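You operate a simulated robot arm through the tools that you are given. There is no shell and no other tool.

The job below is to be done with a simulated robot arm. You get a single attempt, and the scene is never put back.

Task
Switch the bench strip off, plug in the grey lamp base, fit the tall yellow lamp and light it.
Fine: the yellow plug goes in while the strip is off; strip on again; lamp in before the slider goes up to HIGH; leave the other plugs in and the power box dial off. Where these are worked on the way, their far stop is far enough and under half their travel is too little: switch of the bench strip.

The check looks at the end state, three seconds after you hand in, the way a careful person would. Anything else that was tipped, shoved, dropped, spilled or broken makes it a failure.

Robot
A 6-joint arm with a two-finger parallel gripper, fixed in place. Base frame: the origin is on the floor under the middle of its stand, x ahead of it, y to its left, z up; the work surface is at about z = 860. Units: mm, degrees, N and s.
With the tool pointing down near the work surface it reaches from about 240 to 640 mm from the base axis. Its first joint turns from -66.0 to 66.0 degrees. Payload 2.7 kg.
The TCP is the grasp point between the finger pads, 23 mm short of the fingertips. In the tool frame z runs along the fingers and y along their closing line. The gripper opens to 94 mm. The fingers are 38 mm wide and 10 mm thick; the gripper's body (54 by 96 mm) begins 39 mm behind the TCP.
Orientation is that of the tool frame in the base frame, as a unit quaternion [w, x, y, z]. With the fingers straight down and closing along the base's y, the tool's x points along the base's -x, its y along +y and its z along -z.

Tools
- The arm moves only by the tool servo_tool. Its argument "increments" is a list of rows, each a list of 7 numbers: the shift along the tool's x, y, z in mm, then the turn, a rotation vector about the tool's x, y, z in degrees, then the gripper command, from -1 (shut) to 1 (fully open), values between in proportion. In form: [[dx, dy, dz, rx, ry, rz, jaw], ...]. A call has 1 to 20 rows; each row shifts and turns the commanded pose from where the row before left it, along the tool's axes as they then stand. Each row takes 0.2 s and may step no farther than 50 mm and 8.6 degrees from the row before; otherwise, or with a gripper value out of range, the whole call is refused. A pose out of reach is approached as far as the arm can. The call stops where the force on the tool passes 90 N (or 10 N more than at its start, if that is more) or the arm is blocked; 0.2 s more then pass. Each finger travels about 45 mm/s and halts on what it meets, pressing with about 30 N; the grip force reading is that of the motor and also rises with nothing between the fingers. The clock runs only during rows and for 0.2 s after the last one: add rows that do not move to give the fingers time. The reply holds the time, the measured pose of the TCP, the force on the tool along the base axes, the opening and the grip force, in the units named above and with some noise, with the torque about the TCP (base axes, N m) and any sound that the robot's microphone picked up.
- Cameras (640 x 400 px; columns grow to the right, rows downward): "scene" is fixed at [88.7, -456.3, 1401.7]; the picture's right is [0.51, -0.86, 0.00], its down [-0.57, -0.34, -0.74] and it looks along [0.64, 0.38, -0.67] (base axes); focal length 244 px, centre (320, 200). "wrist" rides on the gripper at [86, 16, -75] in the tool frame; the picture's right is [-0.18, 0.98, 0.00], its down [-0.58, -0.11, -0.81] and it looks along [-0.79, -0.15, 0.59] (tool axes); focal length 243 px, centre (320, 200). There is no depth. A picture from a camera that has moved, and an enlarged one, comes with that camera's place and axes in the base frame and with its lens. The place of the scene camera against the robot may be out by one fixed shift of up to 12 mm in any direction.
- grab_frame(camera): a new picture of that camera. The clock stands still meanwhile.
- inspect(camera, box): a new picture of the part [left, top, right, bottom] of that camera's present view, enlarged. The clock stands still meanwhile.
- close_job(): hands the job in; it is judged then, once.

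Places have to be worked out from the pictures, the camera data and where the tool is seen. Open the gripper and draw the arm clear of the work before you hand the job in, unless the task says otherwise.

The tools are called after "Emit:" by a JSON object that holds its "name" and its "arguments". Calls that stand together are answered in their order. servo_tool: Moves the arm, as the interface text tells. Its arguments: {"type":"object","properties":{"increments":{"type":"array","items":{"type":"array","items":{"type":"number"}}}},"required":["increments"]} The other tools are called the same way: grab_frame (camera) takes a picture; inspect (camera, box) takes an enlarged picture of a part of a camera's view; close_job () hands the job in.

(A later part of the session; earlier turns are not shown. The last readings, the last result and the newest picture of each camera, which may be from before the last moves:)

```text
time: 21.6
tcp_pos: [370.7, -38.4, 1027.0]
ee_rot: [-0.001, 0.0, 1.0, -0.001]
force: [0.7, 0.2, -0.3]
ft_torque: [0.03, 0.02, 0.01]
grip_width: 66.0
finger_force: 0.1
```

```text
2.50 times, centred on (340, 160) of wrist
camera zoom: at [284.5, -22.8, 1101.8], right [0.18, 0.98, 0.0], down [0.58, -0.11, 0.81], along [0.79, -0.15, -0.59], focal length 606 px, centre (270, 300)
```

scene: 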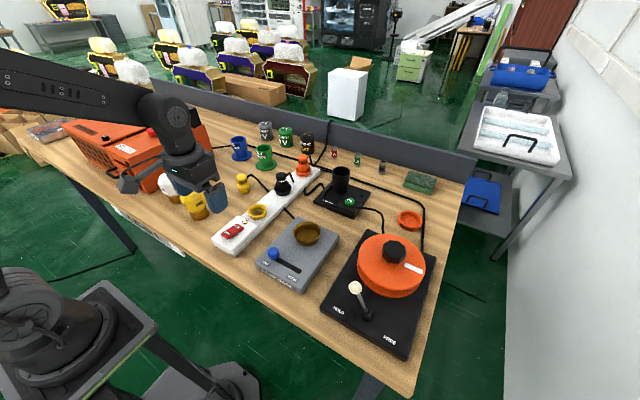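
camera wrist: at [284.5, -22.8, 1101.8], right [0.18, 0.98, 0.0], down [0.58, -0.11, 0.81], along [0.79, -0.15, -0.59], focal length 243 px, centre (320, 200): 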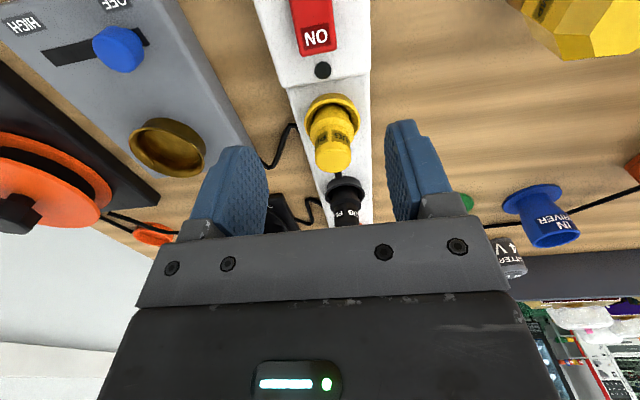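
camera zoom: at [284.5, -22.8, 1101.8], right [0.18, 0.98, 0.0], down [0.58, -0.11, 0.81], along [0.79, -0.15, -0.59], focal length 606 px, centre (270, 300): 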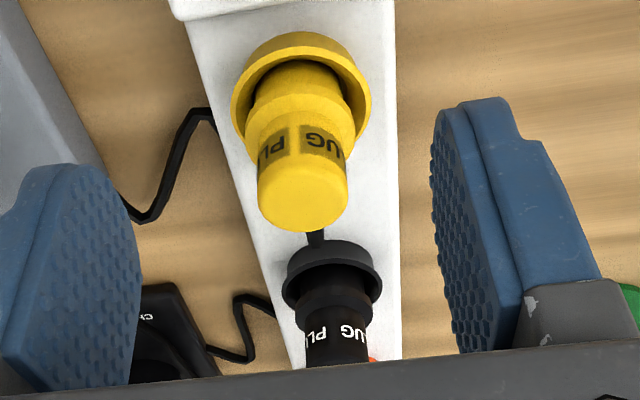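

Rim-relative heights put the yellow plug level with its seated neighbours. Since I heard two snaps, I'll confirm by closing the fingers and pressing gently on its top from straight above.

Emit:
{"name": "servo_tool", "arguments": {"increments": [[0, 0, 0, 0, 0, 0, -1], [-31.5, 0, 0, 0, 0, 0, -1], [-31.5, 0, 0, 0, 0, 0, -1], [0, 0, 0, 0, 0, 0, -1], [0, 0, 0, 0, 0, 0, -1], [0, 0, 25, 0, 0, 0, -1], [0, 0, 20, 0, 0, 0, -1], [0, 0, 0, 0, 0, 0, -1]]}}

Emit:
{"name": "inspect", "arguments": {"camera": "scene", "box": [230, 165, 310, 225]}}

```text
time: 23.4
tcp_pos: [435.3, -40.9, 981.5]
ee_rot: [0.0, 0.0, 1.0, 0.0]
force: [0.4, -0.4, -0.5]
ft_torque: [0.02, 0.02, 0.0]
grip_width: 0.0
finger_force: 30.6
```

```text
6.67 times, centred on (270, 195) of scene
camera zoom: at [88.7, -456.3, 1401.7], right [0.51, -0.86, 0.0], down [-0.57, -0.34, -0.74], along [0.64, 0.38, -0.67], focal length 1628 px, centre (653, 233)
```

zoom: 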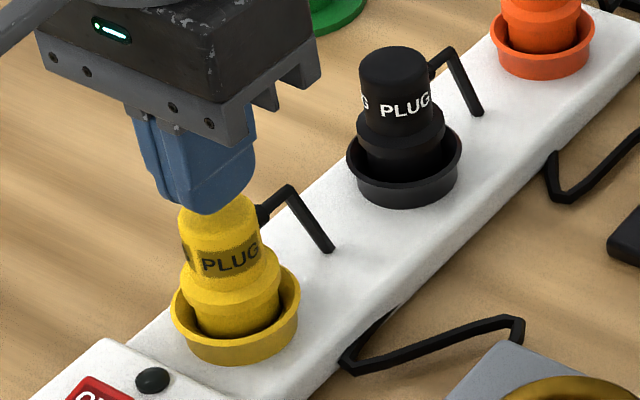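

The fingertips are about 12 mm above the plug top. I'll descend in small steps and watch for contact.

Emit:
{"name": "servo_tool", "arguments": {"increments": [[0, 0, 3, 0, 0, 0, -1], [0, 0, 3, 0, 0, 0, -1], [0, 0, 2, 0, 0, 0, -1], [0, 0, 1.5, 0, 0, 0, -1]]}}

```text
time: 24.4
tcp_pos: [435.7, -39.3, 972.7]
ee_rot: [0.001, 0.0, 1.0, 0.0]
force: [-2.2, -0.4, 12.1]
ft_torque: [-0.06, 0.04, 0.0]
grip_width: 0.3
finger_force: 30.2
```

Contact at 12 N with the tips at z ≈ 950. I'll add a little more press to see whether the plug moves.

Emit:
{"name": "servo_tool", "arguments": {"increments": [[0, 0, 1, 0, 0, 0, -1], [0, 0, 1, 0, 0, 0, -1]]}}

```text
time: 25.0
tcp_pos: [436.6, -39.7, 972.4]
ee_rot: [0.004, 0.001, 1.0, 0.0]
force: [-6.8, 1.1, 39.2]
ft_torque: [-0.03, 0.19, 0.04]
grip_width: 0.0
finger_force: 30.0
```

At 39 N the plug didn't move and made no snap, so it is fully seated. I'll lift, move over the raised ON end (x ≈ 360), tilt the tool the other way and come down near it.

Emit:
{"name": "servo_tool", "arguments": {"increments": [[0, 0, -10, 0, 0, 0, -1], [0, 0, -20, 0, 0, 0, -1], [0, 0, -22, 0, 0, 0, -1], [33, 0, 0, 0, 0, 0, -1], [33, 0, 0, 0, 0, 0, -1], [0, 0, 0, 0, -6.667, 0, -1], [0, 0, 0, 0, -6.667, 0, -1], [0, 0, 0, 0, -6.667, 0, -1], [8.6, 0, 23.5, 0, 0, 0, -1], [8.6, 0, 23.5, 0, 0, 0, -1], [0, 0, 0, 0, 0, 0, -1]]}}

Emit:
{"name": "inspect", "arguments": {"camera": "scene", "box": [200, 170, 300, 260]}}

Emit:
{"name": "grab_frame", "arguments": {"camera": "wrist"}}

```text
time: 27.4
tcp_pos: [368.9, -39.7, 970.4]
ee_rot: [0.173, 0.0, 0.985, 0.0]
force: [-0.1, 0.0, 0.1]
ft_torque: [-0.02, 0.0, 0.0]
grip_width: 0.0
finger_force: 30.1
```

```text
4.44 times, centred on (250, 215) of scene
camera zoom: at [88.7, -456.3, 1401.7], right [0.51, -0.86, 0.0], down [-0.57, -0.34, -0.74], along [0.64, 0.38, -0.67], focal length 1086 px, centre (631, 133)
```

zoom: 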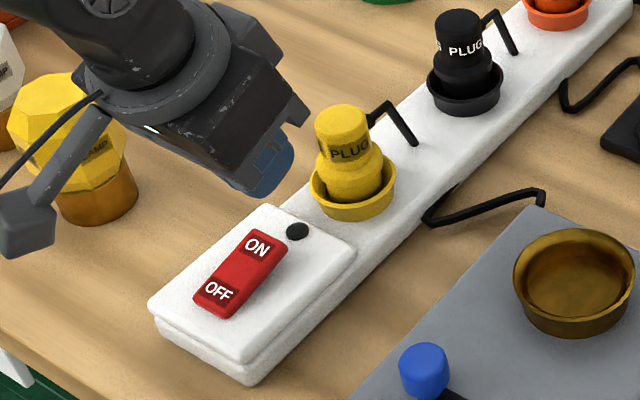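

```text
taken
camera wrist: at [261.3, -22.3, 1011.9], right [0.17, 0.98, 0.06], down [0.27, -0.11, 0.96], along [0.95, -0.15, -0.28], focal length 243 px, centre (320, 200)
```

wrist: 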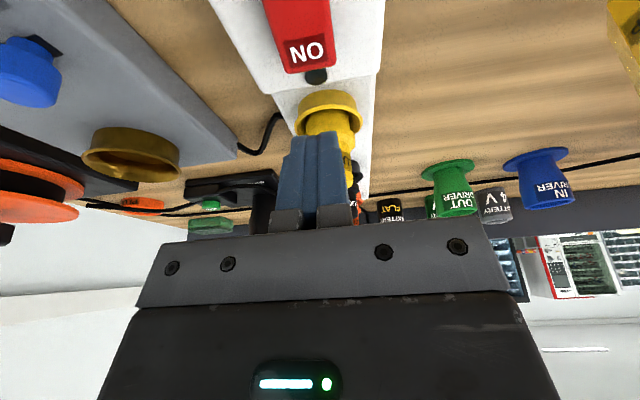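

The low edge of the fingers is at about (359, -40, 942), above the ON end and clear of the plug. I'll descend, with finer steps near the rocker.

Emit:
{"name": "servo_tool", "arguments": {"increments": [[3.42, 1, 9.4, 0, 0, 0, -1], [3.42, 0, 9.4, 0, 0, 0, -1], [2.05, 0, 5.64, 0, 0, 0, -1], [0.68, 0, 1.88, 0, 0, 0, -1], [0.68, 0, 1.88, 0, 0, 0, -1]]}}

Emit:
{"name": "inspect", "arguments": {"camera": "scene", "box": [200, 190, 280, 260]}}

```text
time: 28.6
tcp_pos: [368.6, -38.1, 940.1]
ee_rot: [0.173, 0.0, 0.985, 0.0]
force: [-0.5, 0.4, -0.3]
ft_torque: [-0.04, 0.0, 0.02]
grip_width: 0.1
finger_force: 29.8
```

```text
5.71 times, centred on (240, 225) of scene
camera zoom: at [88.7, -456.3, 1401.7], right [0.51, -0.86, 0.0], down [-0.57, -0.34, -0.74], along [0.64, 0.38, -0.67], focal length 1396 px, centre (777, 57)
```

zoom: 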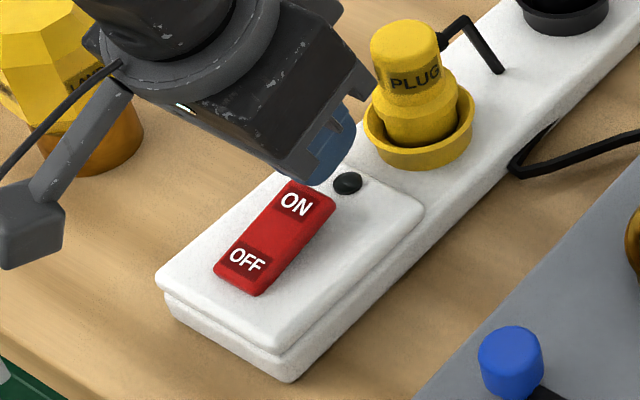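

The edge is just above the rocker but close to its outer end, so I'll shift 3 mm toward the pivot while going down in 2 mm steps.

Emit:
{"name": "servo_tool", "arguments": {"increments": [[3.5, 0, 0.85, 0, 0, 0, -1], [0.68, 0, 1.88, 0, 0, 0, -1], [0.68, 0, 1.88, 0, 0, 0, -1], [0.68, 0, 1.88, 0, 0, 0, -1]]}}

Emit:
{"name": "inspect", "arguments": {"camera": "scene", "box": [200, 190, 280, 260]}}

```text
time: 29.6
tcp_pos: [365.6, -38.2, 933.3]
ee_rot: [0.174, 0.0, 0.985, 0.001]
force: [-0.9, 0.1, -0.6]
ft_torque: [0.02, 0.01, -0.01]
grip_width: 0.0
finger_force: 30.3
```

```text
5.71 times, centred on (240, 225) of scene
camera zoom: at [88.7, -456.3, 1401.7], right [0.51, -0.86, 0.0], down [-0.57, -0.34, -0.74], along [0.64, 0.38, -0.67], focal length 1396 px, centre (777, 57)
```

zoom: 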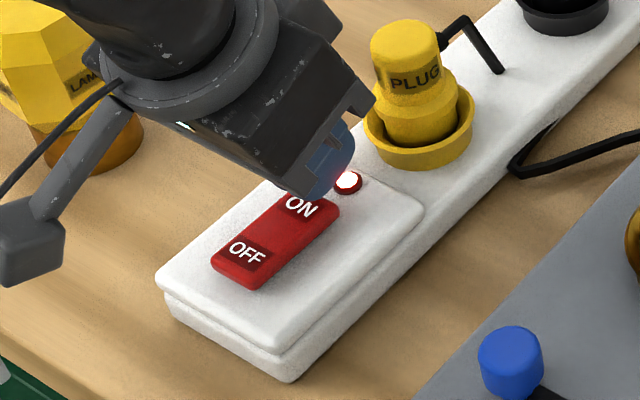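

The indicator is lit again, so the strip is back on with the plug in. I'll lift, straighten, open the gripper and move behind the lamps for a wrist view.

Emit:
{"name": "servo_tool", "arguments": {"increments": [[-8.55, 0, -23.5, 0, 0, 0, -1], [-8.55, 0, -23.5, 0, 0, 0, -1], [-8.55, 0, -23.5, 0, 0, 0, -1], [-8.55, 0, -23.5, 0, 0, 0, -1], [-8.55, 0, -23.5, 0, 0, 0, -1], [0, 0, 0, 0, 6.667, 0, -1], [0, 0, 0, 0, 6.667, 0, -1], [0, 0, 0, 0, 6.667, 0, -1], [13.75, 40.75, -5.5, 0, 0, 0, 1], [13.75, 40.75, -5.5, 0, 0, 0, 1], [13.75, 40.75, -5.5, 0, 0, 0, 1], [13.75, 40.75, -5.5, 0, 0, 0, 1], [0, 0, 0, 0, 0, 0, 1], [0, 0, 0, 0, 0, 0, 1]]}}

Emit:
{"name": "grab_frame", "arguments": {"camera": "wrist"}}

Emit:
{"name": "grab_frame", "arguments": {"camera": "scene"}}

Emit:
{"name": "inspect", "arguments": {"camera": "scene", "box": [200, 170, 300, 260]}}

```text
time: 32.6
tcp_pos: [310.4, 124.3, 1080.0]
ee_rot: [0.0, 0.0, 1.0, 0.002]
force: [0.4, -0.2, 0.2]
ft_torque: [0.02, 0.02, -0.01]
grip_width: 94.0
finger_force: 0.1
```

```text
taken
camera wrist: at [223.8, 142.0, 1156.0], right [0.18, 0.98, 0.0], down [0.58, -0.11, 0.81], along [0.79, -0.15, -0.59], focal length 243 px, centre (320, 200)
```

wrist: 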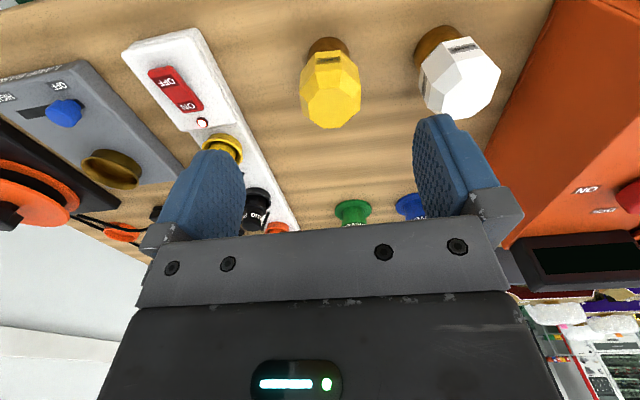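

```text
taken
```

scene: 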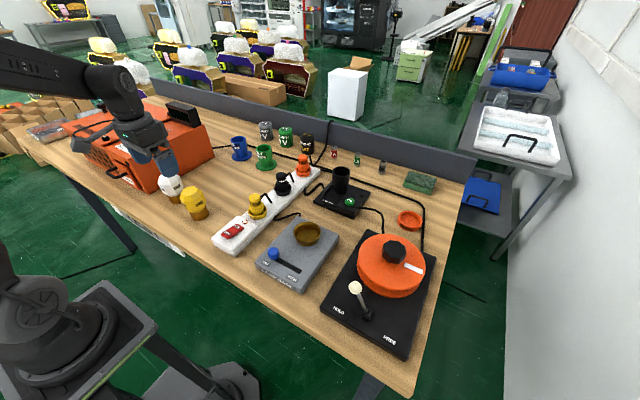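

```text
4.44 times, centred on (250, 215) of scene
camera zoom: at [88.7, -456.2, 1401.7], right [0.51, -0.86, 0.0], down [-0.57, -0.34, -0.74], along [0.64, 0.38, -0.67], focal length 1086 px, centre (631, 133)
```

zoom: 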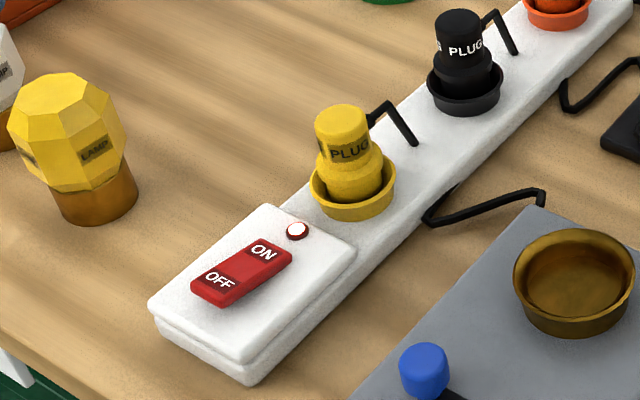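

The strip is on with its indicator lit and the plug is standing straight. I'll zoom on the yellow and white lamps.

Emit:
{"name": "inspect", "arguments": {"camera": "wrist", "box": [280, 20, 400, 140]}}

Emit:
{"name": "inspect", "arguments": {"camera": "wrist", "box": [280, 10, 520, 140]}}

Emit:
{"name": "inspect", "arguments": {"camera": "scene", "box": [150, 160, 230, 230]}}

```text
3.33 times, centred on (340, 80) of wrist
camera zoom: at [223.8, 142.0, 1156.0], right [0.18, 0.98, 0.0], down [0.58, -0.11, 0.81], along [0.79, -0.15, -0.59], focal length 809 px, centre (253, 600)
```

zoom: 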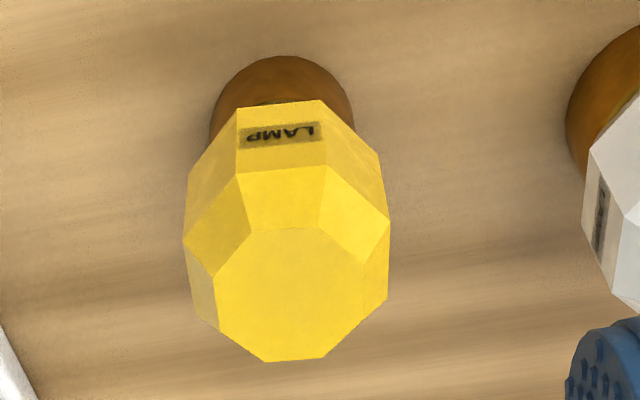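

```text
2.67 times, centred on (400, 75) of wrist
camera zoom: at [223.8, 142.0, 1156.0], right [0.18, 0.98, 0.0], down [0.58, -0.11, 0.81], along [0.79, -0.15, -0.59], focal length 647 px, centre (107, 533)
```

zoom: 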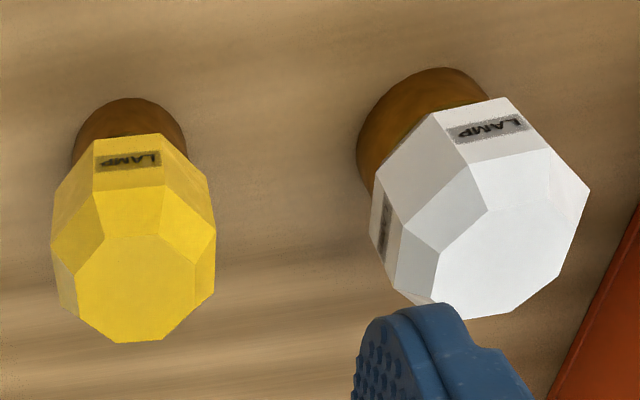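

```text
5.71 times, centred on (190, 195) of scene
camera zoom: at [88.7, -456.2, 1401.7], right [0.51, -0.86, 0.0], down [-0.57, -0.34, -0.74], along [0.64, 0.38, -0.67], focal length 1396 px, centre (1063, 229)
```

zoom: 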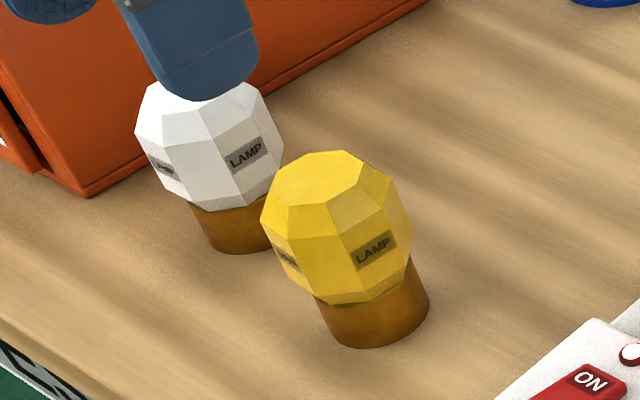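

The yellow lamp stands at about (356, 128), with its top at z ≈ 955. It has upright facets about 59 mm across at z ≈ 905–940, turned about -7° from the gripper's line. Before taking it, I'll look closely at the lamp base's socket and slider.

Emit:
{"name": "servo_tool", "arguments": {"increments": [[-3.1, -43.6, 6.25, 0, 0, 0, 1], [-3.1, -43.6, 6.25, 0, 0, 0, 1], [-3.1, -43.6, 6.25, 0, 0, 0, 1], [-3.1, -43.6, 6.25, 0, 0, 0, 1], [-3.1, -43.6, 6.25, 0, 0, 0, 1], [-3.1, -43.6, 6.25, 0, 0, 0, 1], [-3.1, -43.6, 6.25, 0, 0, 0, 1], [-3.1, -43.6, 6.25, 0, 0, 0, 1], [0, 0, 0, 0, 0, 0, 1]]}}

Emit:
{"name": "grab_frame", "arguments": {"camera": "wrist"}}

Emit:
{"name": "inspect", "arguments": {"camera": "wrist", "box": [290, 90, 410, 190]}}

Emit:
{"name": "inspect", "arguments": {"camera": "wrist", "box": [220, 0, 420, 120]}}

```text
time: 34.6
tcp_pos: [336.4, -226.0, 1031.1]
ee_rot: [0.0, -0.001, 1.0, 0.0]
force: [0.0, -0.6, 0.7]
ft_torque: [0.03, 0.02, 0.0]
grip_width: 93.9
finger_force: 0.1
```

```text
taken
camera wrist: at [248.9, -208.5, 1105.7], right [0.18, 0.98, 0.0], down [0.58, -0.11, 0.81], along [0.79, -0.15, -0.59], focal length 243 px, centre (320, 200)
```

wrist: 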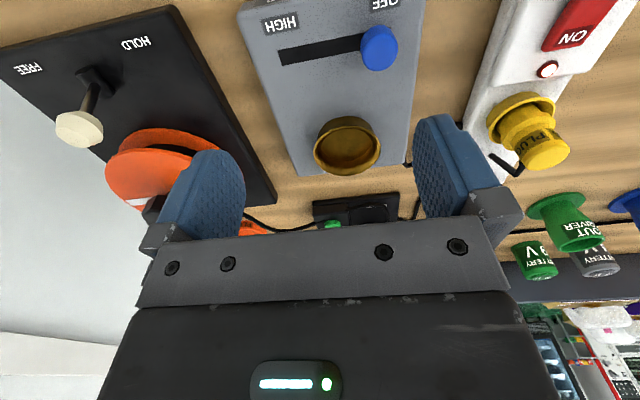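

```text
4.00 times, centred on (350, 140) of wrist
camera zoom: at [248.9, -208.5, 1105.7], right [0.18, 0.98, 0.0], down [0.58, -0.11, 0.81], along [0.79, -0.15, -0.59], focal length 970 px, centre (200, 440)
```

zoom: 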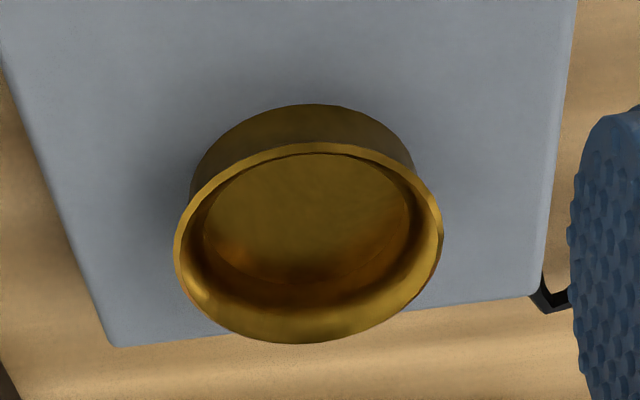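

```text
3.20 times, centred on (320, 60) of wrist
camera zoom: at [248.9, -208.5, 1105.7], right [0.18, 0.98, 0.0], down [0.58, -0.11, 0.81], along [0.79, -0.15, -0.59], focal length 776 px, centre (320, 648)
```

zoom: 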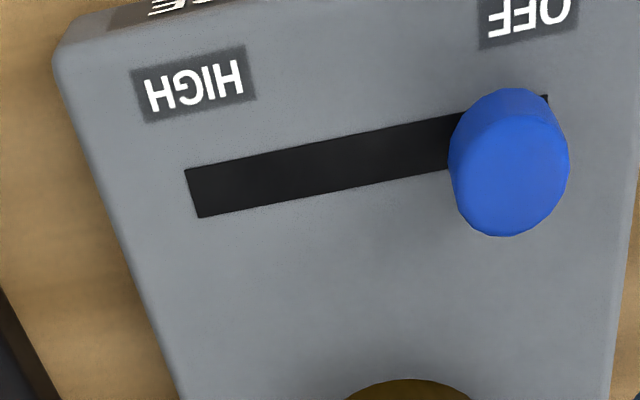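

The lamp socket is at about (431, -213) with its rim at z ≈ 912 and floor near z ≈ 896. The slider knob is at about (336, -180), travelling toward -y to HIGH. Next I'll go above the yellow lamp and turn the gripper 7° to match its facets.

Emit:
{"name": "servo_tool", "arguments": {"increments": [[-2.45, 44.3, 1.4, 0, 0, 0, 1], [-2.45, 44.3, 1.4, 0, 0, 0, 1], [-2.45, 44.3, 1.4, 0, 0, 0, 1], [-2.45, 44.3, 1.4, 0, 0, 0, 1], [-2.45, 44.3, 1.4, 0, 0, 0, 1], [-2.45, 44.3, 1.4, 0, 0, 0, 1], [-2.45, 44.3, 1.4, 0, 0, 0, 1], [-2.45, 44.3, 1.4, 0, 0, 0, 1], [0, 0, 0, 0, 0, 7, 1], [0, 0, 0, 0, 0, 0, 1]]}}

Emit:
{"name": "grab_frame", "arguments": {"camera": "wrist"}}

Emit:
{"name": "inspect", "arguments": {"camera": "scene", "box": [140, 130, 240, 230]}}

```text
time: 36.8
tcp_pos: [355.4, 129.6, 1020.2]
ee_rot: [0.0, 0.063, 0.998, 0.0]
force: [0.0, -0.6, -0.1]
ft_torque: [0.01, 0.01, 0.02]
grip_width: 94.0
finger_force: 0.0
```

```text
taken
camera wrist: at [270.4, 158.1, 1095.8], right [0.3, 0.95, 0.0], down [0.56, -0.18, 0.81], along [0.77, -0.25, -0.59], focal length 243 px, centre (320, 200)
```

wrist: 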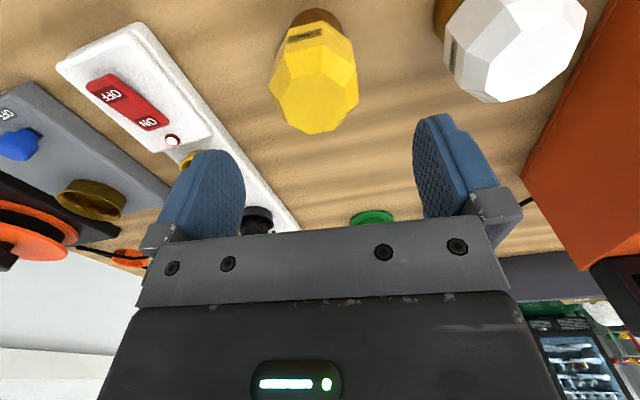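

```text
4.00 times, centred on (190, 180) of scene
camera zoom: at [88.7, -456.2, 1401.7], right [0.51, -0.86, 0.0], down [-0.57, -0.34, -0.74], along [0.64, 0.38, -0.67], focal length 977 px, centre (840, 280)
```

zoom: 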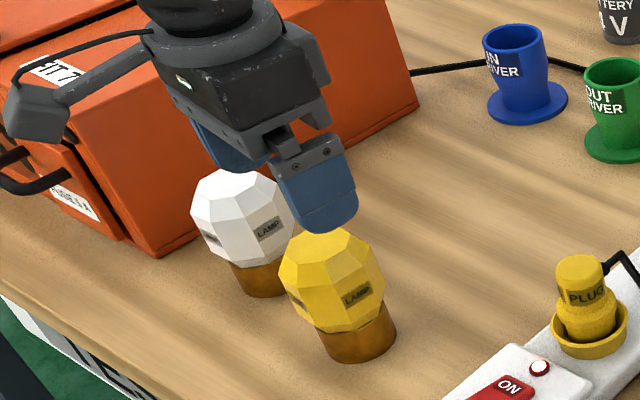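

The gripper is above the lamp, turned by 7°. I'll zoom the wrist view to check how the facets line up with the fingers.

Emit:
{"name": "inspect", "arguments": {"camera": "wrist", "box": [250, 0, 390, 150]}}

```text
2.67 times, centred on (320, 75) of wrist
camera zoom: at [270.4, 158.1, 1095.8], right [0.3, 0.95, 0.0], down [0.56, -0.18, 0.81], along [0.77, -0.25, -0.59], focal length 647 px, centre (320, 533)
```

zoom: 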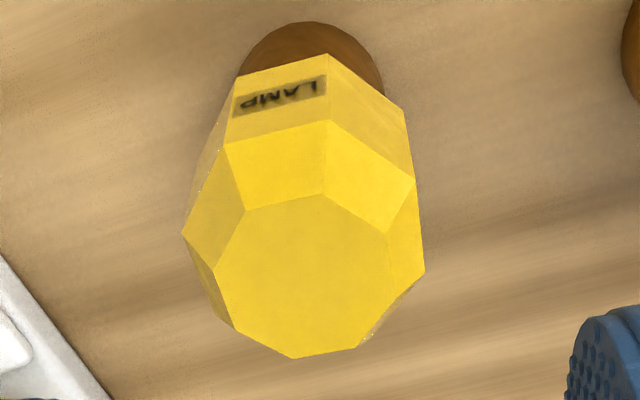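

Facets and finger faces agree within about 1.5°, and the lamp centre is at (356, 128). I'll correct the small offset and lower so the pads cover the upright facets (TCP z ≈ 926), still open.

Emit:
{"name": "servo_tool", "arguments": {"increments": [[-1, -1.6, 0, 0, 0, 0, 1], [0, 0, 25, 0, 0, 0, 1], [0, 0, 25, 0, 0, 0, 1], [0, 0, 20, 0, 0, 0, 1], [0, 0, 15, 0, 0, 0, 1], [0, 0, 9, 0, 0, 0, 1], [0, 0, 0, 0, 0, 0, 1]]}}

Emit:
{"name": "grab_frame", "arguments": {"camera": "wrist"}}

Emit:
{"name": "inspect", "arguments": {"camera": "scene", "box": [150, 140, 240, 230]}}

```text
time: 38.4
tcp_pos: [357.1, 128.3, 924.6]
ee_rot: [0.0, 0.061, 0.998, 0.0]
force: [-0.6, 0.1, -0.3]
ft_torque: [-0.03, -0.01, -0.01]
grip_width: 94.2
finger_force: 0.0
```

```text
taken
camera wrist: at [272.3, 156.5, 1001.0], right [0.3, 0.95, 0.0], down [0.56, -0.18, 0.81], along [0.77, -0.24, -0.59], focal length 243 px, centre (320, 200)
```

wrist: 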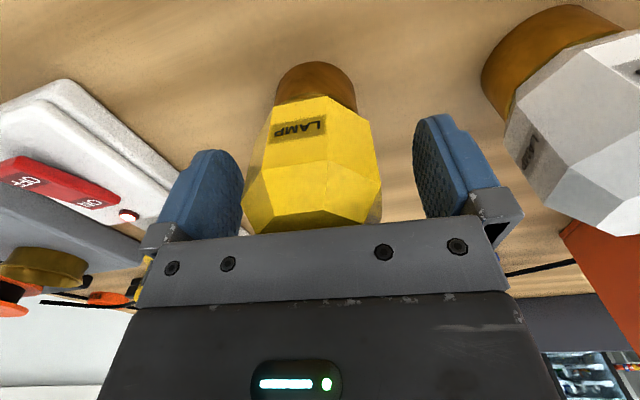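

```text
4.44 times, centred on (195, 185) of scene
camera zoom: at [88.7, -456.3, 1401.7], right [0.51, -0.86, 0.0], down [-0.57, -0.34, -0.74], along [0.64, 0.38, -0.67], focal length 1086 px, centre (876, 267)
```

zoom: 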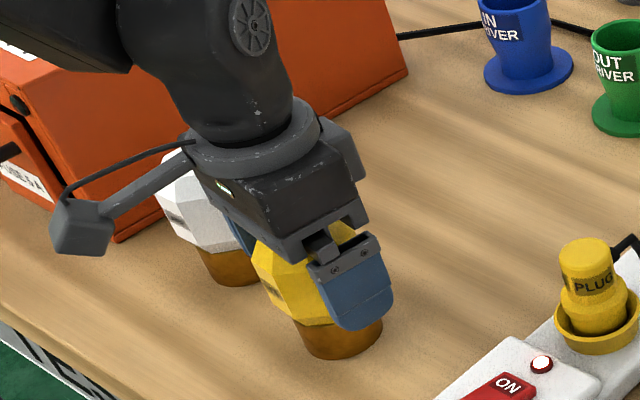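

The fingers straddle the lamp with clearance to the white one and no contact force. I'll close the grip.

Emit:
{"name": "servo_tool", "arguments": {"increments": [[0, 0, 0, 0, 0, 0, -1], [0, 0, 0, 0, 0, 0, -1], [0, 0, 0, 0, 0, 0, -1], [0, 0, 0, 0, 0, 0, -1], [0, 0, 0, 0, 0, 0, -1], [0, 0, 0, 0, 0, 0, -1]]}}

Emit:
{"name": "grab_frame", "arguments": {"camera": "wrist"}}

Emit:
{"name": "inspect", "arguments": {"camera": "scene", "box": [150, 140, 240, 230]}}

```text
time: 39.8
tcp_pos: [358.7, 128.7, 925.3]
ee_rot: [0.0, 0.061, 0.998, 0.0]
force: [-0.1, 0.5, 0.9]
ft_torque: [0.03, -0.03, 0.04]
grip_width: 60.9
finger_force: 29.8
```

```text
taken
camera wrist: at [272.3, 156.6, 1001.2], right [0.3, 0.95, 0.0], down [0.56, -0.18, 0.81], along [0.77, -0.24, -0.59], focal length 243 px, centre (320, 200)
```

wrist: 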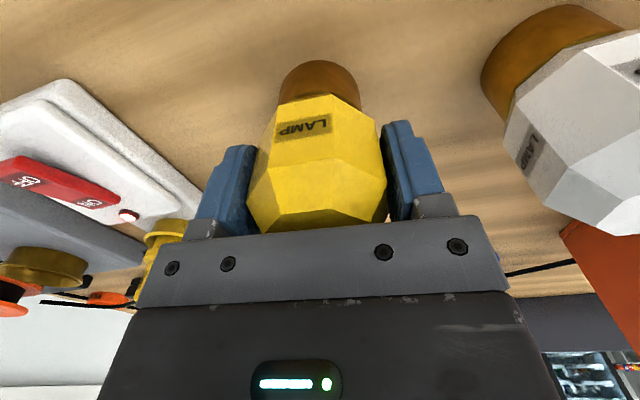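

```text
4.44 times, centred on (195, 185) of scene
camera zoom: at [88.7, -456.3, 1401.7], right [0.51, -0.86, 0.0], down [-0.57, -0.34, -0.74], along [0.64, 0.38, -0.67], focal length 1086 px, centre (876, 267)
```

zoom: 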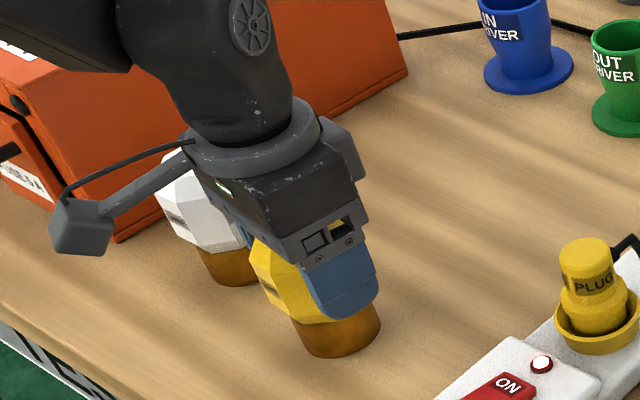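

The lamp is held at 60.9 mm. I'll zoom in to fix where its base sits relative to the TCP.

Emit:
{"name": "inspect", "arguments": {"camera": "wrist", "box": [240, 40, 400, 240]}}

```text
2.00 times, centred on (320, 140) of wrist
camera zoom: at [272.3, 156.6, 1001.2], right [0.3, 0.95, 0.0], down [0.56, -0.18, 0.81], along [0.77, -0.24, -0.59], focal length 485 px, centre (320, 320)
```

zoom: 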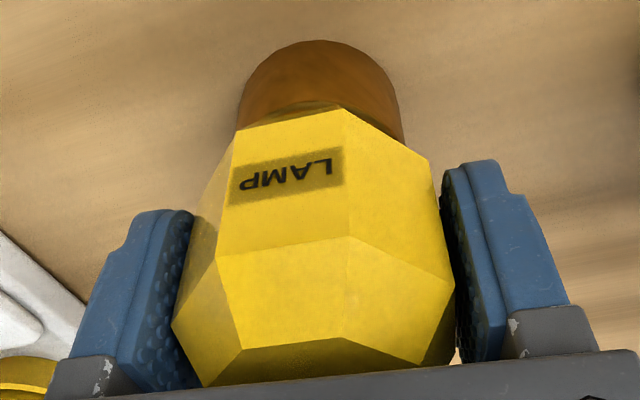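

The lamp's base is centred on the TCP to within about a millimetre. I'll lift it straight up about 115 mm to clear the plug and strip.

Emit:
{"name": "servo_tool", "arguments": {"increments": [[0, 0, -4, 0, 0, 0, -1], [0, 0, -11, 0, 0, 0, -1], [0, 0, -25, 0, 0, 0, -1], [0, 0, -25, 0, 0, 0, -1], [0, 0, -25, 0, 0, 0, -1], [0, 0, -25, 0, 0, 0, -1], [0, 0, 0, 0, 0, 0, -1]]}}

Emit:
{"name": "inspect", "arguments": {"camera": "scene", "box": [130, 110, 250, 230]}}

```text
time: 41.4
tcp_pos: [357.5, 129.8, 1040.9]
ee_rot: [0.0, 0.061, 0.998, 0.0]
force: [0.0, -0.3, -2.6]
ft_torque: [-0.07, -0.01, -0.01]
grip_width: 61.2
finger_force: 29.8
```

```text
3.33 times, centred on (190, 170) of scene
camera zoom: at [88.7, -456.3, 1401.7], right [0.51, -0.86, 0.0], down [-0.57, -0.34, -0.74], along [0.64, 0.38, -0.67], focal length 814 px, centre (753, 300)
```

zoom: 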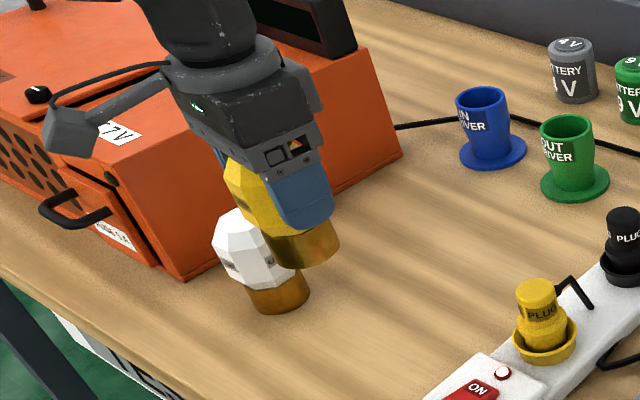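

The lamp hangs straight in the grip (about 2.5 N) and the white lamp is untouched. I'll carry it above the lamp base's socket.

Emit:
{"name": "servo_tool", "arguments": {"increments": [[-9.56, -27.6, 0, 0, 0, 0, -1], [-9.56, -27.6, 0, 0, 0, 0, -1], [-9.56, -27.6, 0, 0, 0, 0, -1], [-9.56, -27.6, 0, 0, 0, 0, -1], [-9.56, -27.6, 0, 0, 0, 0, -1], [-9.56, -27.6, 0, 0, 0, 0, -1], [-9.56, -27.6, 0, 0, 0, 0, -1], [-9.56, -27.6, 0, 0, 0, 0, -1], [-9.56, -27.6, 0, 0, 0, 0, -1], [-9.56, -27.6, 0, 0, 0, 0, -1], [-9.56, -27.6, 0, 0, 0, 0, -1], [-9.56, -27.6, 0, 0, 0, 0, -1], [0, 0, 0, 0, 0, 0, -1], [0, 0, 0, 0, 0, 0, -1]]}}

Emit:
{"name": "grab_frame", "arguments": {"camera": "wrist"}}

Emit:
{"name": "inspect", "arguments": {"camera": "scene", "box": [230, 150, 370, 300]}}

```text
time: 44.4
tcp_pos: [430.1, -214.2, 1040.9]
ee_rot: [0.0, 0.06, 0.998, 0.001]
force: [-0.3, -0.6, -1.7]
ft_torque: [-0.01, -0.02, -0.01]
grip_width: 61.4
finger_force: 29.5
```

```text
taken
camera wrist: at [346.3, -186.8, 1116.0], right [0.3, 0.95, 0.0], down [0.56, -0.18, 0.81], along [0.77, -0.24, -0.59], focal length 243 px, centre (320, 200)
```

wrist: 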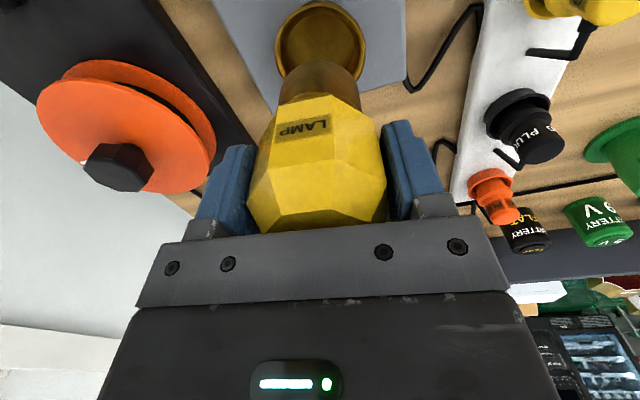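

```text
2.67 times, centred on (300, 225) of scene
camera zoom: at [88.7, -456.3, 1401.7], right [0.51, -0.86, 0.0], down [-0.57, -0.34, -0.74], along [0.64, 0.38, -0.67], focal length 651 px, centre (373, 133)
```

zoom: 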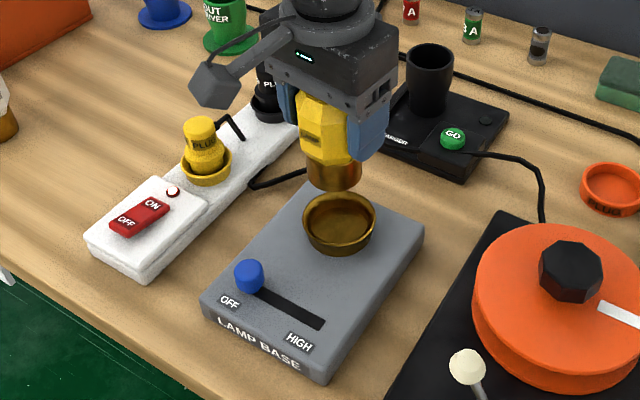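

The lamp is above the socket. I'll lower 42 mm so its base is a couple of centimetres over the rim, then compare positions.

Emit:
{"name": "servo_tool", "arguments": {"increments": [[0, 0, 14, 0, 0, 0, -1], [0, 0, 14, 0, 0, 0, -1], [0, 0, 14, 0, 0, 0, -1], [0, 0, 0, 0, 0, 0, -1]]}}

Emit:
{"name": "inspect", "arguments": {"camera": "wrist", "box": [250, 0, 390, 120]}}

Emit:
{"name": "inspect", "arguments": {"camera": "scene", "box": [260, 180, 350, 260]}}

```text
time: 45.4
tcp_pos: [431.9, -213.7, 998.1]
ee_rot: [-0.001, 0.061, 0.998, 0.0]
force: [-0.1, -0.8, -1.5]
ft_torque: [-0.03, 0.01, -0.01]
grip_width: 61.0
finger_force: 30.2
```

```text
3.33 times, centred on (320, 60) of wrist
camera zoom: at [347.2, -185.6, 1074.4], right [0.3, 0.95, 0.0], down [0.56, -0.18, 0.81], along [0.77, -0.24, -0.59], focal length 809 px, centre (320, 667)
```

zoom: 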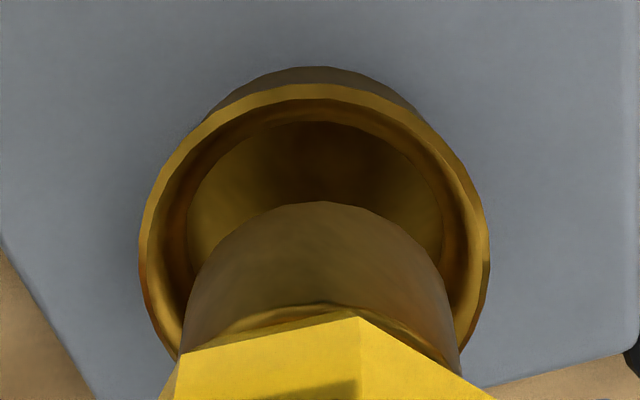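

```text
5.00 times, centred on (305, 220) of scene
camera zoom: at [88.8, -456.3, 1401.7], right [0.51, -0.86, 0.0], down [-0.57, -0.34, -0.74], along [0.64, 0.38, -0.67], focal length 1221 px, centre (395, 100)
```

zoom: 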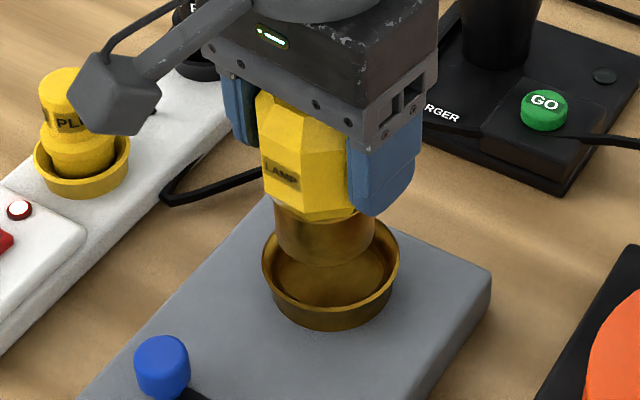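

Lamp base and socket agree within about a millimetre; I'll nudge 0.8 mm toward -y. Then I'll lower to the rim and on in small steps.

Emit:
{"name": "servo_tool", "arguments": {"increments": [[-0.3, -0.8, 0, 0, 0, 0, -1], [0, 0, 9, 0, 0, 0, -1], [0, 0, 8, 0, 0, 0, -1], [0, 0, 3, 0, 0, 0, -1], [0, 0, 3, 0, 0, 0, -1], [0, 0, 0, 0, 0, 0, -1]]}}

Emit:
{"name": "inspect", "arguments": {"camera": "wrist", "box": [250, 0, 390, 120]}}

Emit:
{"name": "inspect", "arguments": {"camera": "scene", "box": [260, 180, 350, 260]}}

```text
time: 46.8
tcp_pos: [431.6, -215.8, 975.1]
ee_rot: [0.0, 0.061, 0.998, 0.0]
force: [-0.1, 0.2, -1.7]
ft_torque: [0.0, 0.0, 0.01]
grip_width: 61.2
finger_force: 29.5
```

```text
3.33 times, centred on (320, 60) of wrist
camera zoom: at [347.2, -187.3, 1051.4], right [0.3, 0.95, 0.0], down [0.56, -0.18, 0.81], along [0.77, -0.24, -0.59], focal length 809 px, centre (320, 667)
```

zoom: 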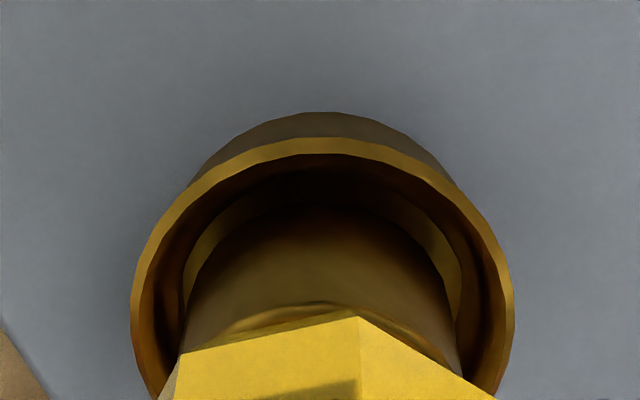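

```text
5.00 times, centred on (305, 220) of scene
camera zoom: at [88.8, -456.3, 1401.7], right [0.51, -0.86, 0.0], down [-0.57, -0.34, -0.74], along [0.64, 0.38, -0.67], focal length 1221 px, centre (395, 100)
```

zoom: 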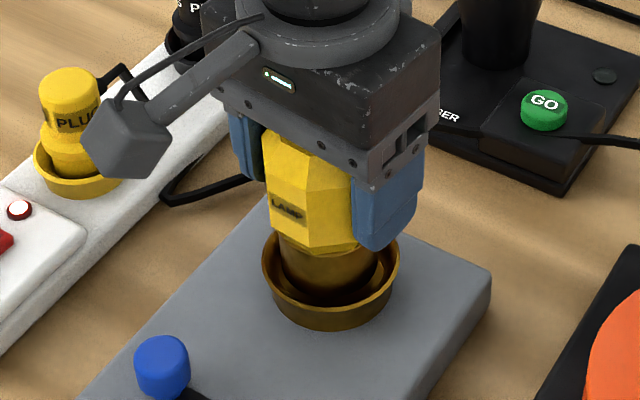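

The gaps either side of the lamp base now look even, with its bottom about level with the rim. I'll continue down in small steps.

Emit:
{"name": "servo_tool", "arguments": {"increments": [[0, 0, 2.5, 0, 0, 0, -1], [0, 0, 2.5, 0, 0, 0, -1], [0, 0, 2.5, 0, 0, 0, -1], [0, 0, 2, 0, 0, 0, -1]]}}

Emit:
{"name": "inspect", "arguments": {"camera": "wrist", "box": [250, 0, 390, 120]}}

Emit:
{"name": "inspect", "arguments": {"camera": "scene", "box": [260, 180, 350, 260]}}

```text
time: 47.8
tcp_pos: [431.2, -215.1, 966.3]
ee_rot: [0.001, 0.061, 0.998, 0.0]
force: [0.2, 0.3, -0.8]
ft_torque: [-0.01, -0.01, 0.0]
grip_width: 60.9
finger_force: 30.5
```

```text
3.33 times, centred on (320, 60) of wrist
camera zoom: at [346.7, -187.4, 1041.3], right [0.3, 0.95, 0.0], down [0.56, -0.18, 0.81], along [0.77, -0.24, -0.59], focal length 809 px, centre (320, 667)
```

zoom: 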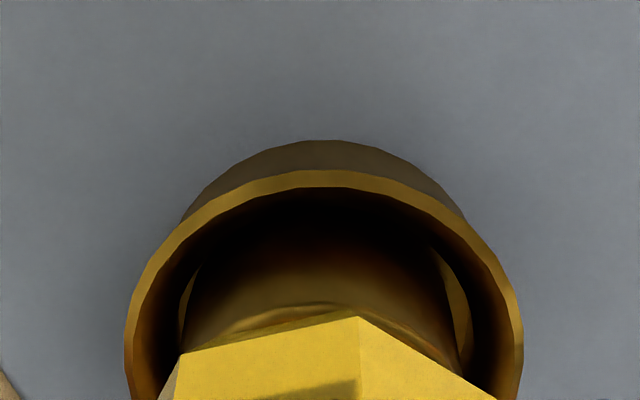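

```text
5.00 times, centred on (305, 220) of scene
camera zoom: at [88.8, -456.3, 1401.7], right [0.51, -0.86, 0.0], down [-0.57, -0.34, -0.74], along [0.64, 0.38, -0.67], focal length 1221 px, centre (395, 100)
```

zoom: 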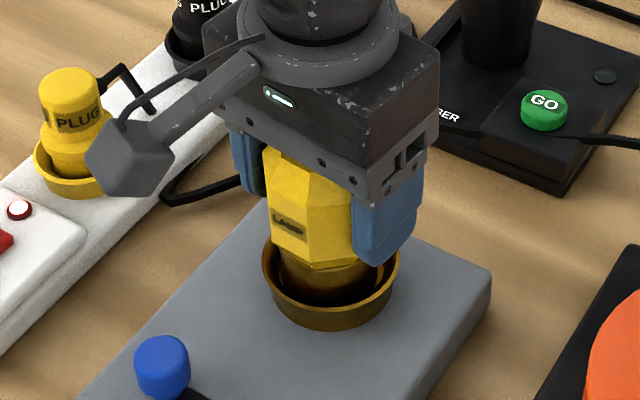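

Still free, with the base inside the cup. I'll continue until contact.

Emit:
{"name": "servo_tool", "arguments": {"increments": [[0, 0, 1.5, 0, 0, 0, -1], [0, 0, 1.5, 0, 0, 0, -1], [0, 0, 1.5, 0, 0, 0, -1]]}}

```text
time: 48.6
tcp_pos: [431.2, -215.0, 961.3]
ee_rot: [-0.001, 0.061, 0.998, -0.001]
force: [0.2, 0.7, -1.3]
ft_torque: [0.03, -0.02, 0.01]
grip_width: 61.0
finger_force: 30.3
```

No contact at TCP z = 961 yet. I'll keep going down in 1.5 mm steps.

Emit:
{"name": "servo_tool", "arguments": {"increments": [[0, 0, 1.5, 0, 0, 0, -1], [0, 0, 1.5, 0, 0, 0, -1]]}}

Emit:
{"name": "inspect", "arguments": {"camera": "scene", "box": [260, 180, 350, 260]}}

```text
time: 49.2
tcp_pos: [431.4, -215.6, 959.3]
ee_rot: [0.0, 0.061, 0.998, -0.001]
force: [-0.9, 1.3, 5.6]
ft_torque: [0.19, 0.19, -0.03]
grip_width: 61.1
finger_force: 29.8
```

```text
5.00 times, centred on (305, 220) of scene
camera zoom: at [88.6, -456.2, 1401.7], right [0.51, -0.86, 0.0], down [-0.57, -0.34, -0.74], along [0.64, 0.38, -0.67], focal length 1221 px, centre (395, 100)
```

zoom: 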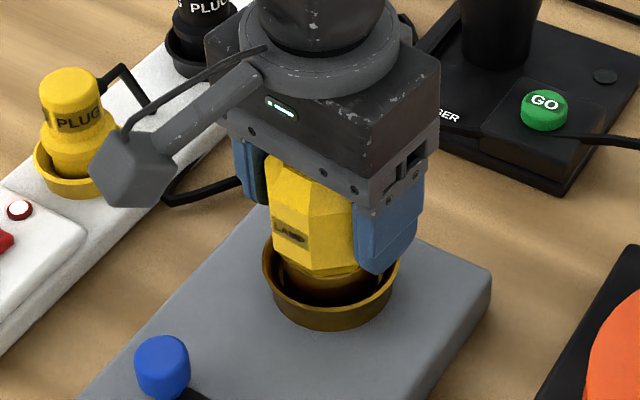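

Contact has begun (about 7 N above the hanging weight). I'll press a little further to see whether it seats with a snap.

Emit:
{"name": "servo_tool", "arguments": {"increments": [[0, 0, 1, 0, 0, 0, -1], [0, 0, 1, 0, 0, 0, -1]]}}

```text
time: 49.8
tcp_pos: [432.6, -216.1, 957.7]
ee_rot: [0.003, 0.061, 0.998, -0.001]
force: [-1.3, 3.5, 21.5]
ft_torque: [0.15, 0.07, -0.15]
grip_width: 61.3
finger_force: 30.1
```

The force is 21 N and it is still yielding slightly. I'll press another millimetre or two.

Emit:
{"name": "servo_tool", "arguments": {"increments": [[0, 0, 1, 0, 0, 0, -1], [0, 0, 1, 0, 0, 0, -1]]}}

Emit:
{"name": "inspect", "arguments": {"camera": "scene", "box": [260, 180, 350, 260]}}

Emit:
{"name": "inspect", "arguments": {"camera": "wrist", "box": [230, 30, 410, 220]}}

```text
time: 50.4
tcp_pos: [430.9, -216.4, 956.7]
ee_rot: [0.001, 0.062, 0.998, -0.001]
force: [3.4, 0.1, 21.2]
ft_torque: [0.08, -0.06, -0.14]
grip_width: 61.3
finger_force: 29.9
```

```text
5.00 times, centred on (305, 220) of scene
camera zoom: at [88.5, -456.1, 1401.8], right [0.51, -0.86, 0.0], down [-0.57, -0.34, -0.74], along [0.64, 0.38, -0.67], focal length 1221 px, centre (395, 100)
```

zoom: 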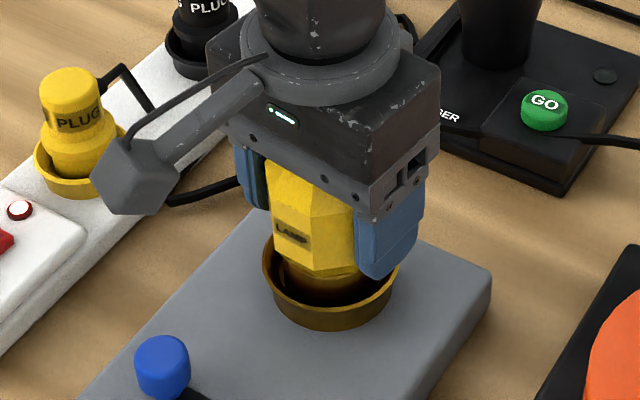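

```text
2.11 times, centred on (320, 125) of wrist
camera zoom: at [346.9, -187.8, 1030.9], right [0.3, 0.95, 0.0], down [0.56, -0.18, 0.81], along [0.77, -0.24, -0.59], focal length 511 px, centre (320, 358)
```

zoom: 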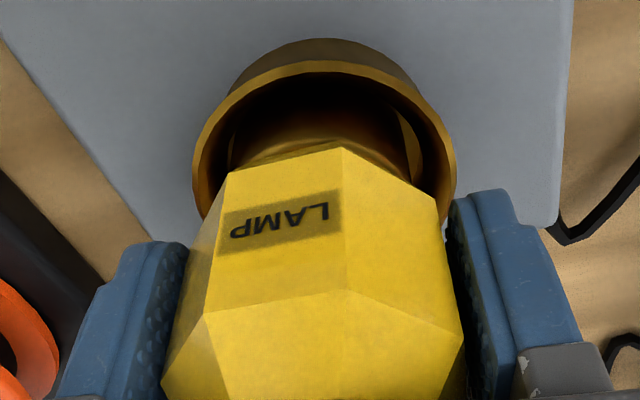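

The force levelled at 21 N, and the lamp has slid 3–4 mm up in the grip, so its base is resting on the cup floor. I'll open the fingers and rise a little to see how it stands.

Emit:
{"name": "servo_tool", "arguments": {"increments": [[0, 0, 0, 0, 0, 0, 0.4], [0, 0, 0, 0, 0, 0, 0.8], [0, 0, 0, 0, 0, 0, 0.8], [0, 0, 0, 0, 0, 0, 0.8]]}}

Emit:
{"name": "grab_frame", "arguments": {"camera": "wrist"}}

Emit:
{"name": "inspect", "arguments": {"camera": "scene", "box": [260, 180, 350, 260]}}

```text
time: 51.4
tcp_pos: [431.2, -216.3, 954.9]
ee_rot: [0.0, 0.061, 0.998, 0.0]
force: [0.8, 0.7, -0.2]
ft_torque: [0.02, 0.0, -0.02]
grip_width: 84.7
finger_force: 0.1
```

```text
taken
camera wrist: at [346.4, -187.6, 1030.2], right [0.3, 0.95, 0.0], down [0.56, -0.18, 0.81], along [0.77, -0.24, -0.59], focal length 243 px, centre (320, 200)
```

wrist: 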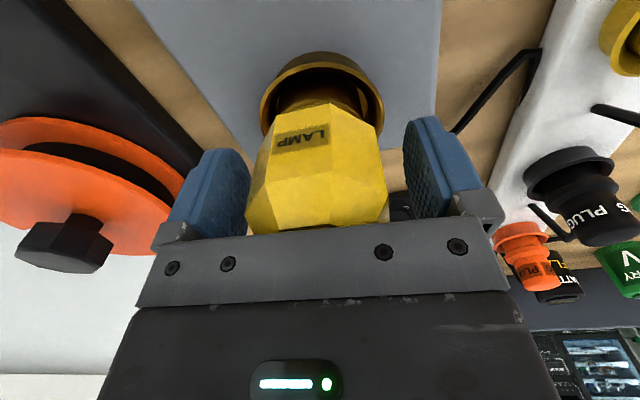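

```text
5.00 times, centred on (305, 220) of scene
camera zoom: at [88.7, -456.3, 1401.7], right [0.51, -0.86, 0.0], down [-0.57, -0.34, -0.74], along [0.64, 0.38, -0.67], focal length 1221 px, centre (395, 100)
```

zoom: 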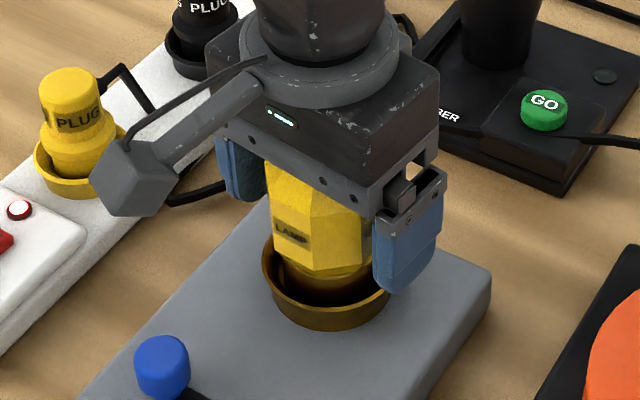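

The lamp stands in the cup and the fingers are clear of it. I'll raise the gripper straight up past the lamp's top and look.

Emit:
{"name": "servo_tool", "arguments": {"increments": [[0, 0, -10, 0, 0, 0, 0.8], [0, 0, -20, 0, 0, 0, 0.8], [0, 0, -25, 0, 0, 0, 0.8], [0, 0, -25, 0, 0, 0, 0.8], [0, 0, -25, 0, 0, 0, 0.8], [0, 0, 0, 0, 0, 0, 0.8]]}}

Emit:
{"name": "grab_frame", "arguments": {"camera": "wrist"}}

Emit:
{"name": "inspect", "arguments": {"camera": "scene", "box": [260, 180, 350, 260]}}

```text
time: 52.8
tcp_pos: [431.5, -216.0, 1060.7]
ee_rot: [0.001, 0.06, 0.998, 0.0]
force: [-0.6, 0.5, -0.6]
ft_torque: [-0.02, 0.0, -0.01]
grip_width: 84.9
finger_force: 0.0
```

```text
taken
camera wrist: at [345.9, -187.7, 1135.0], right [0.3, 0.95, 0.0], down [0.56, -0.18, 0.81], along [0.77, -0.24, -0.59], focal length 243 px, centre (320, 200)
```

wrist: 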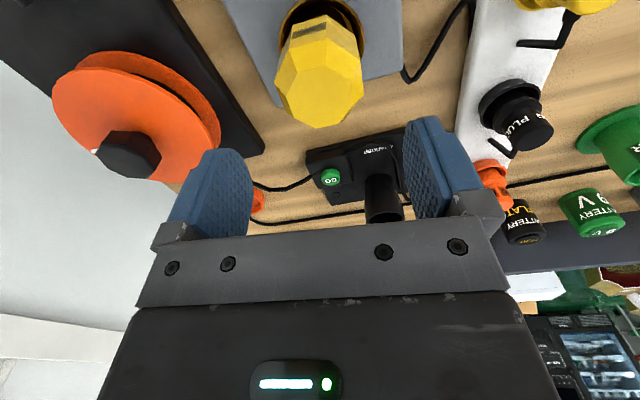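

```text
5.00 times, centred on (305, 220) of scene
camera zoom: at [88.7, -456.3, 1401.7], right [0.51, -0.86, 0.0], down [-0.57, -0.34, -0.74], along [0.64, 0.38, -0.67], focal length 1221 px, centre (395, 100)
```

zoom: 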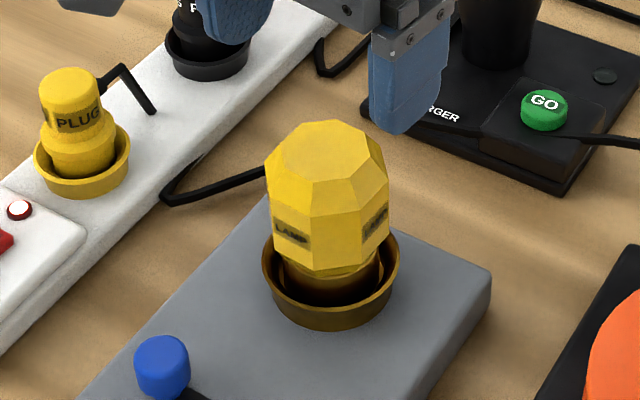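

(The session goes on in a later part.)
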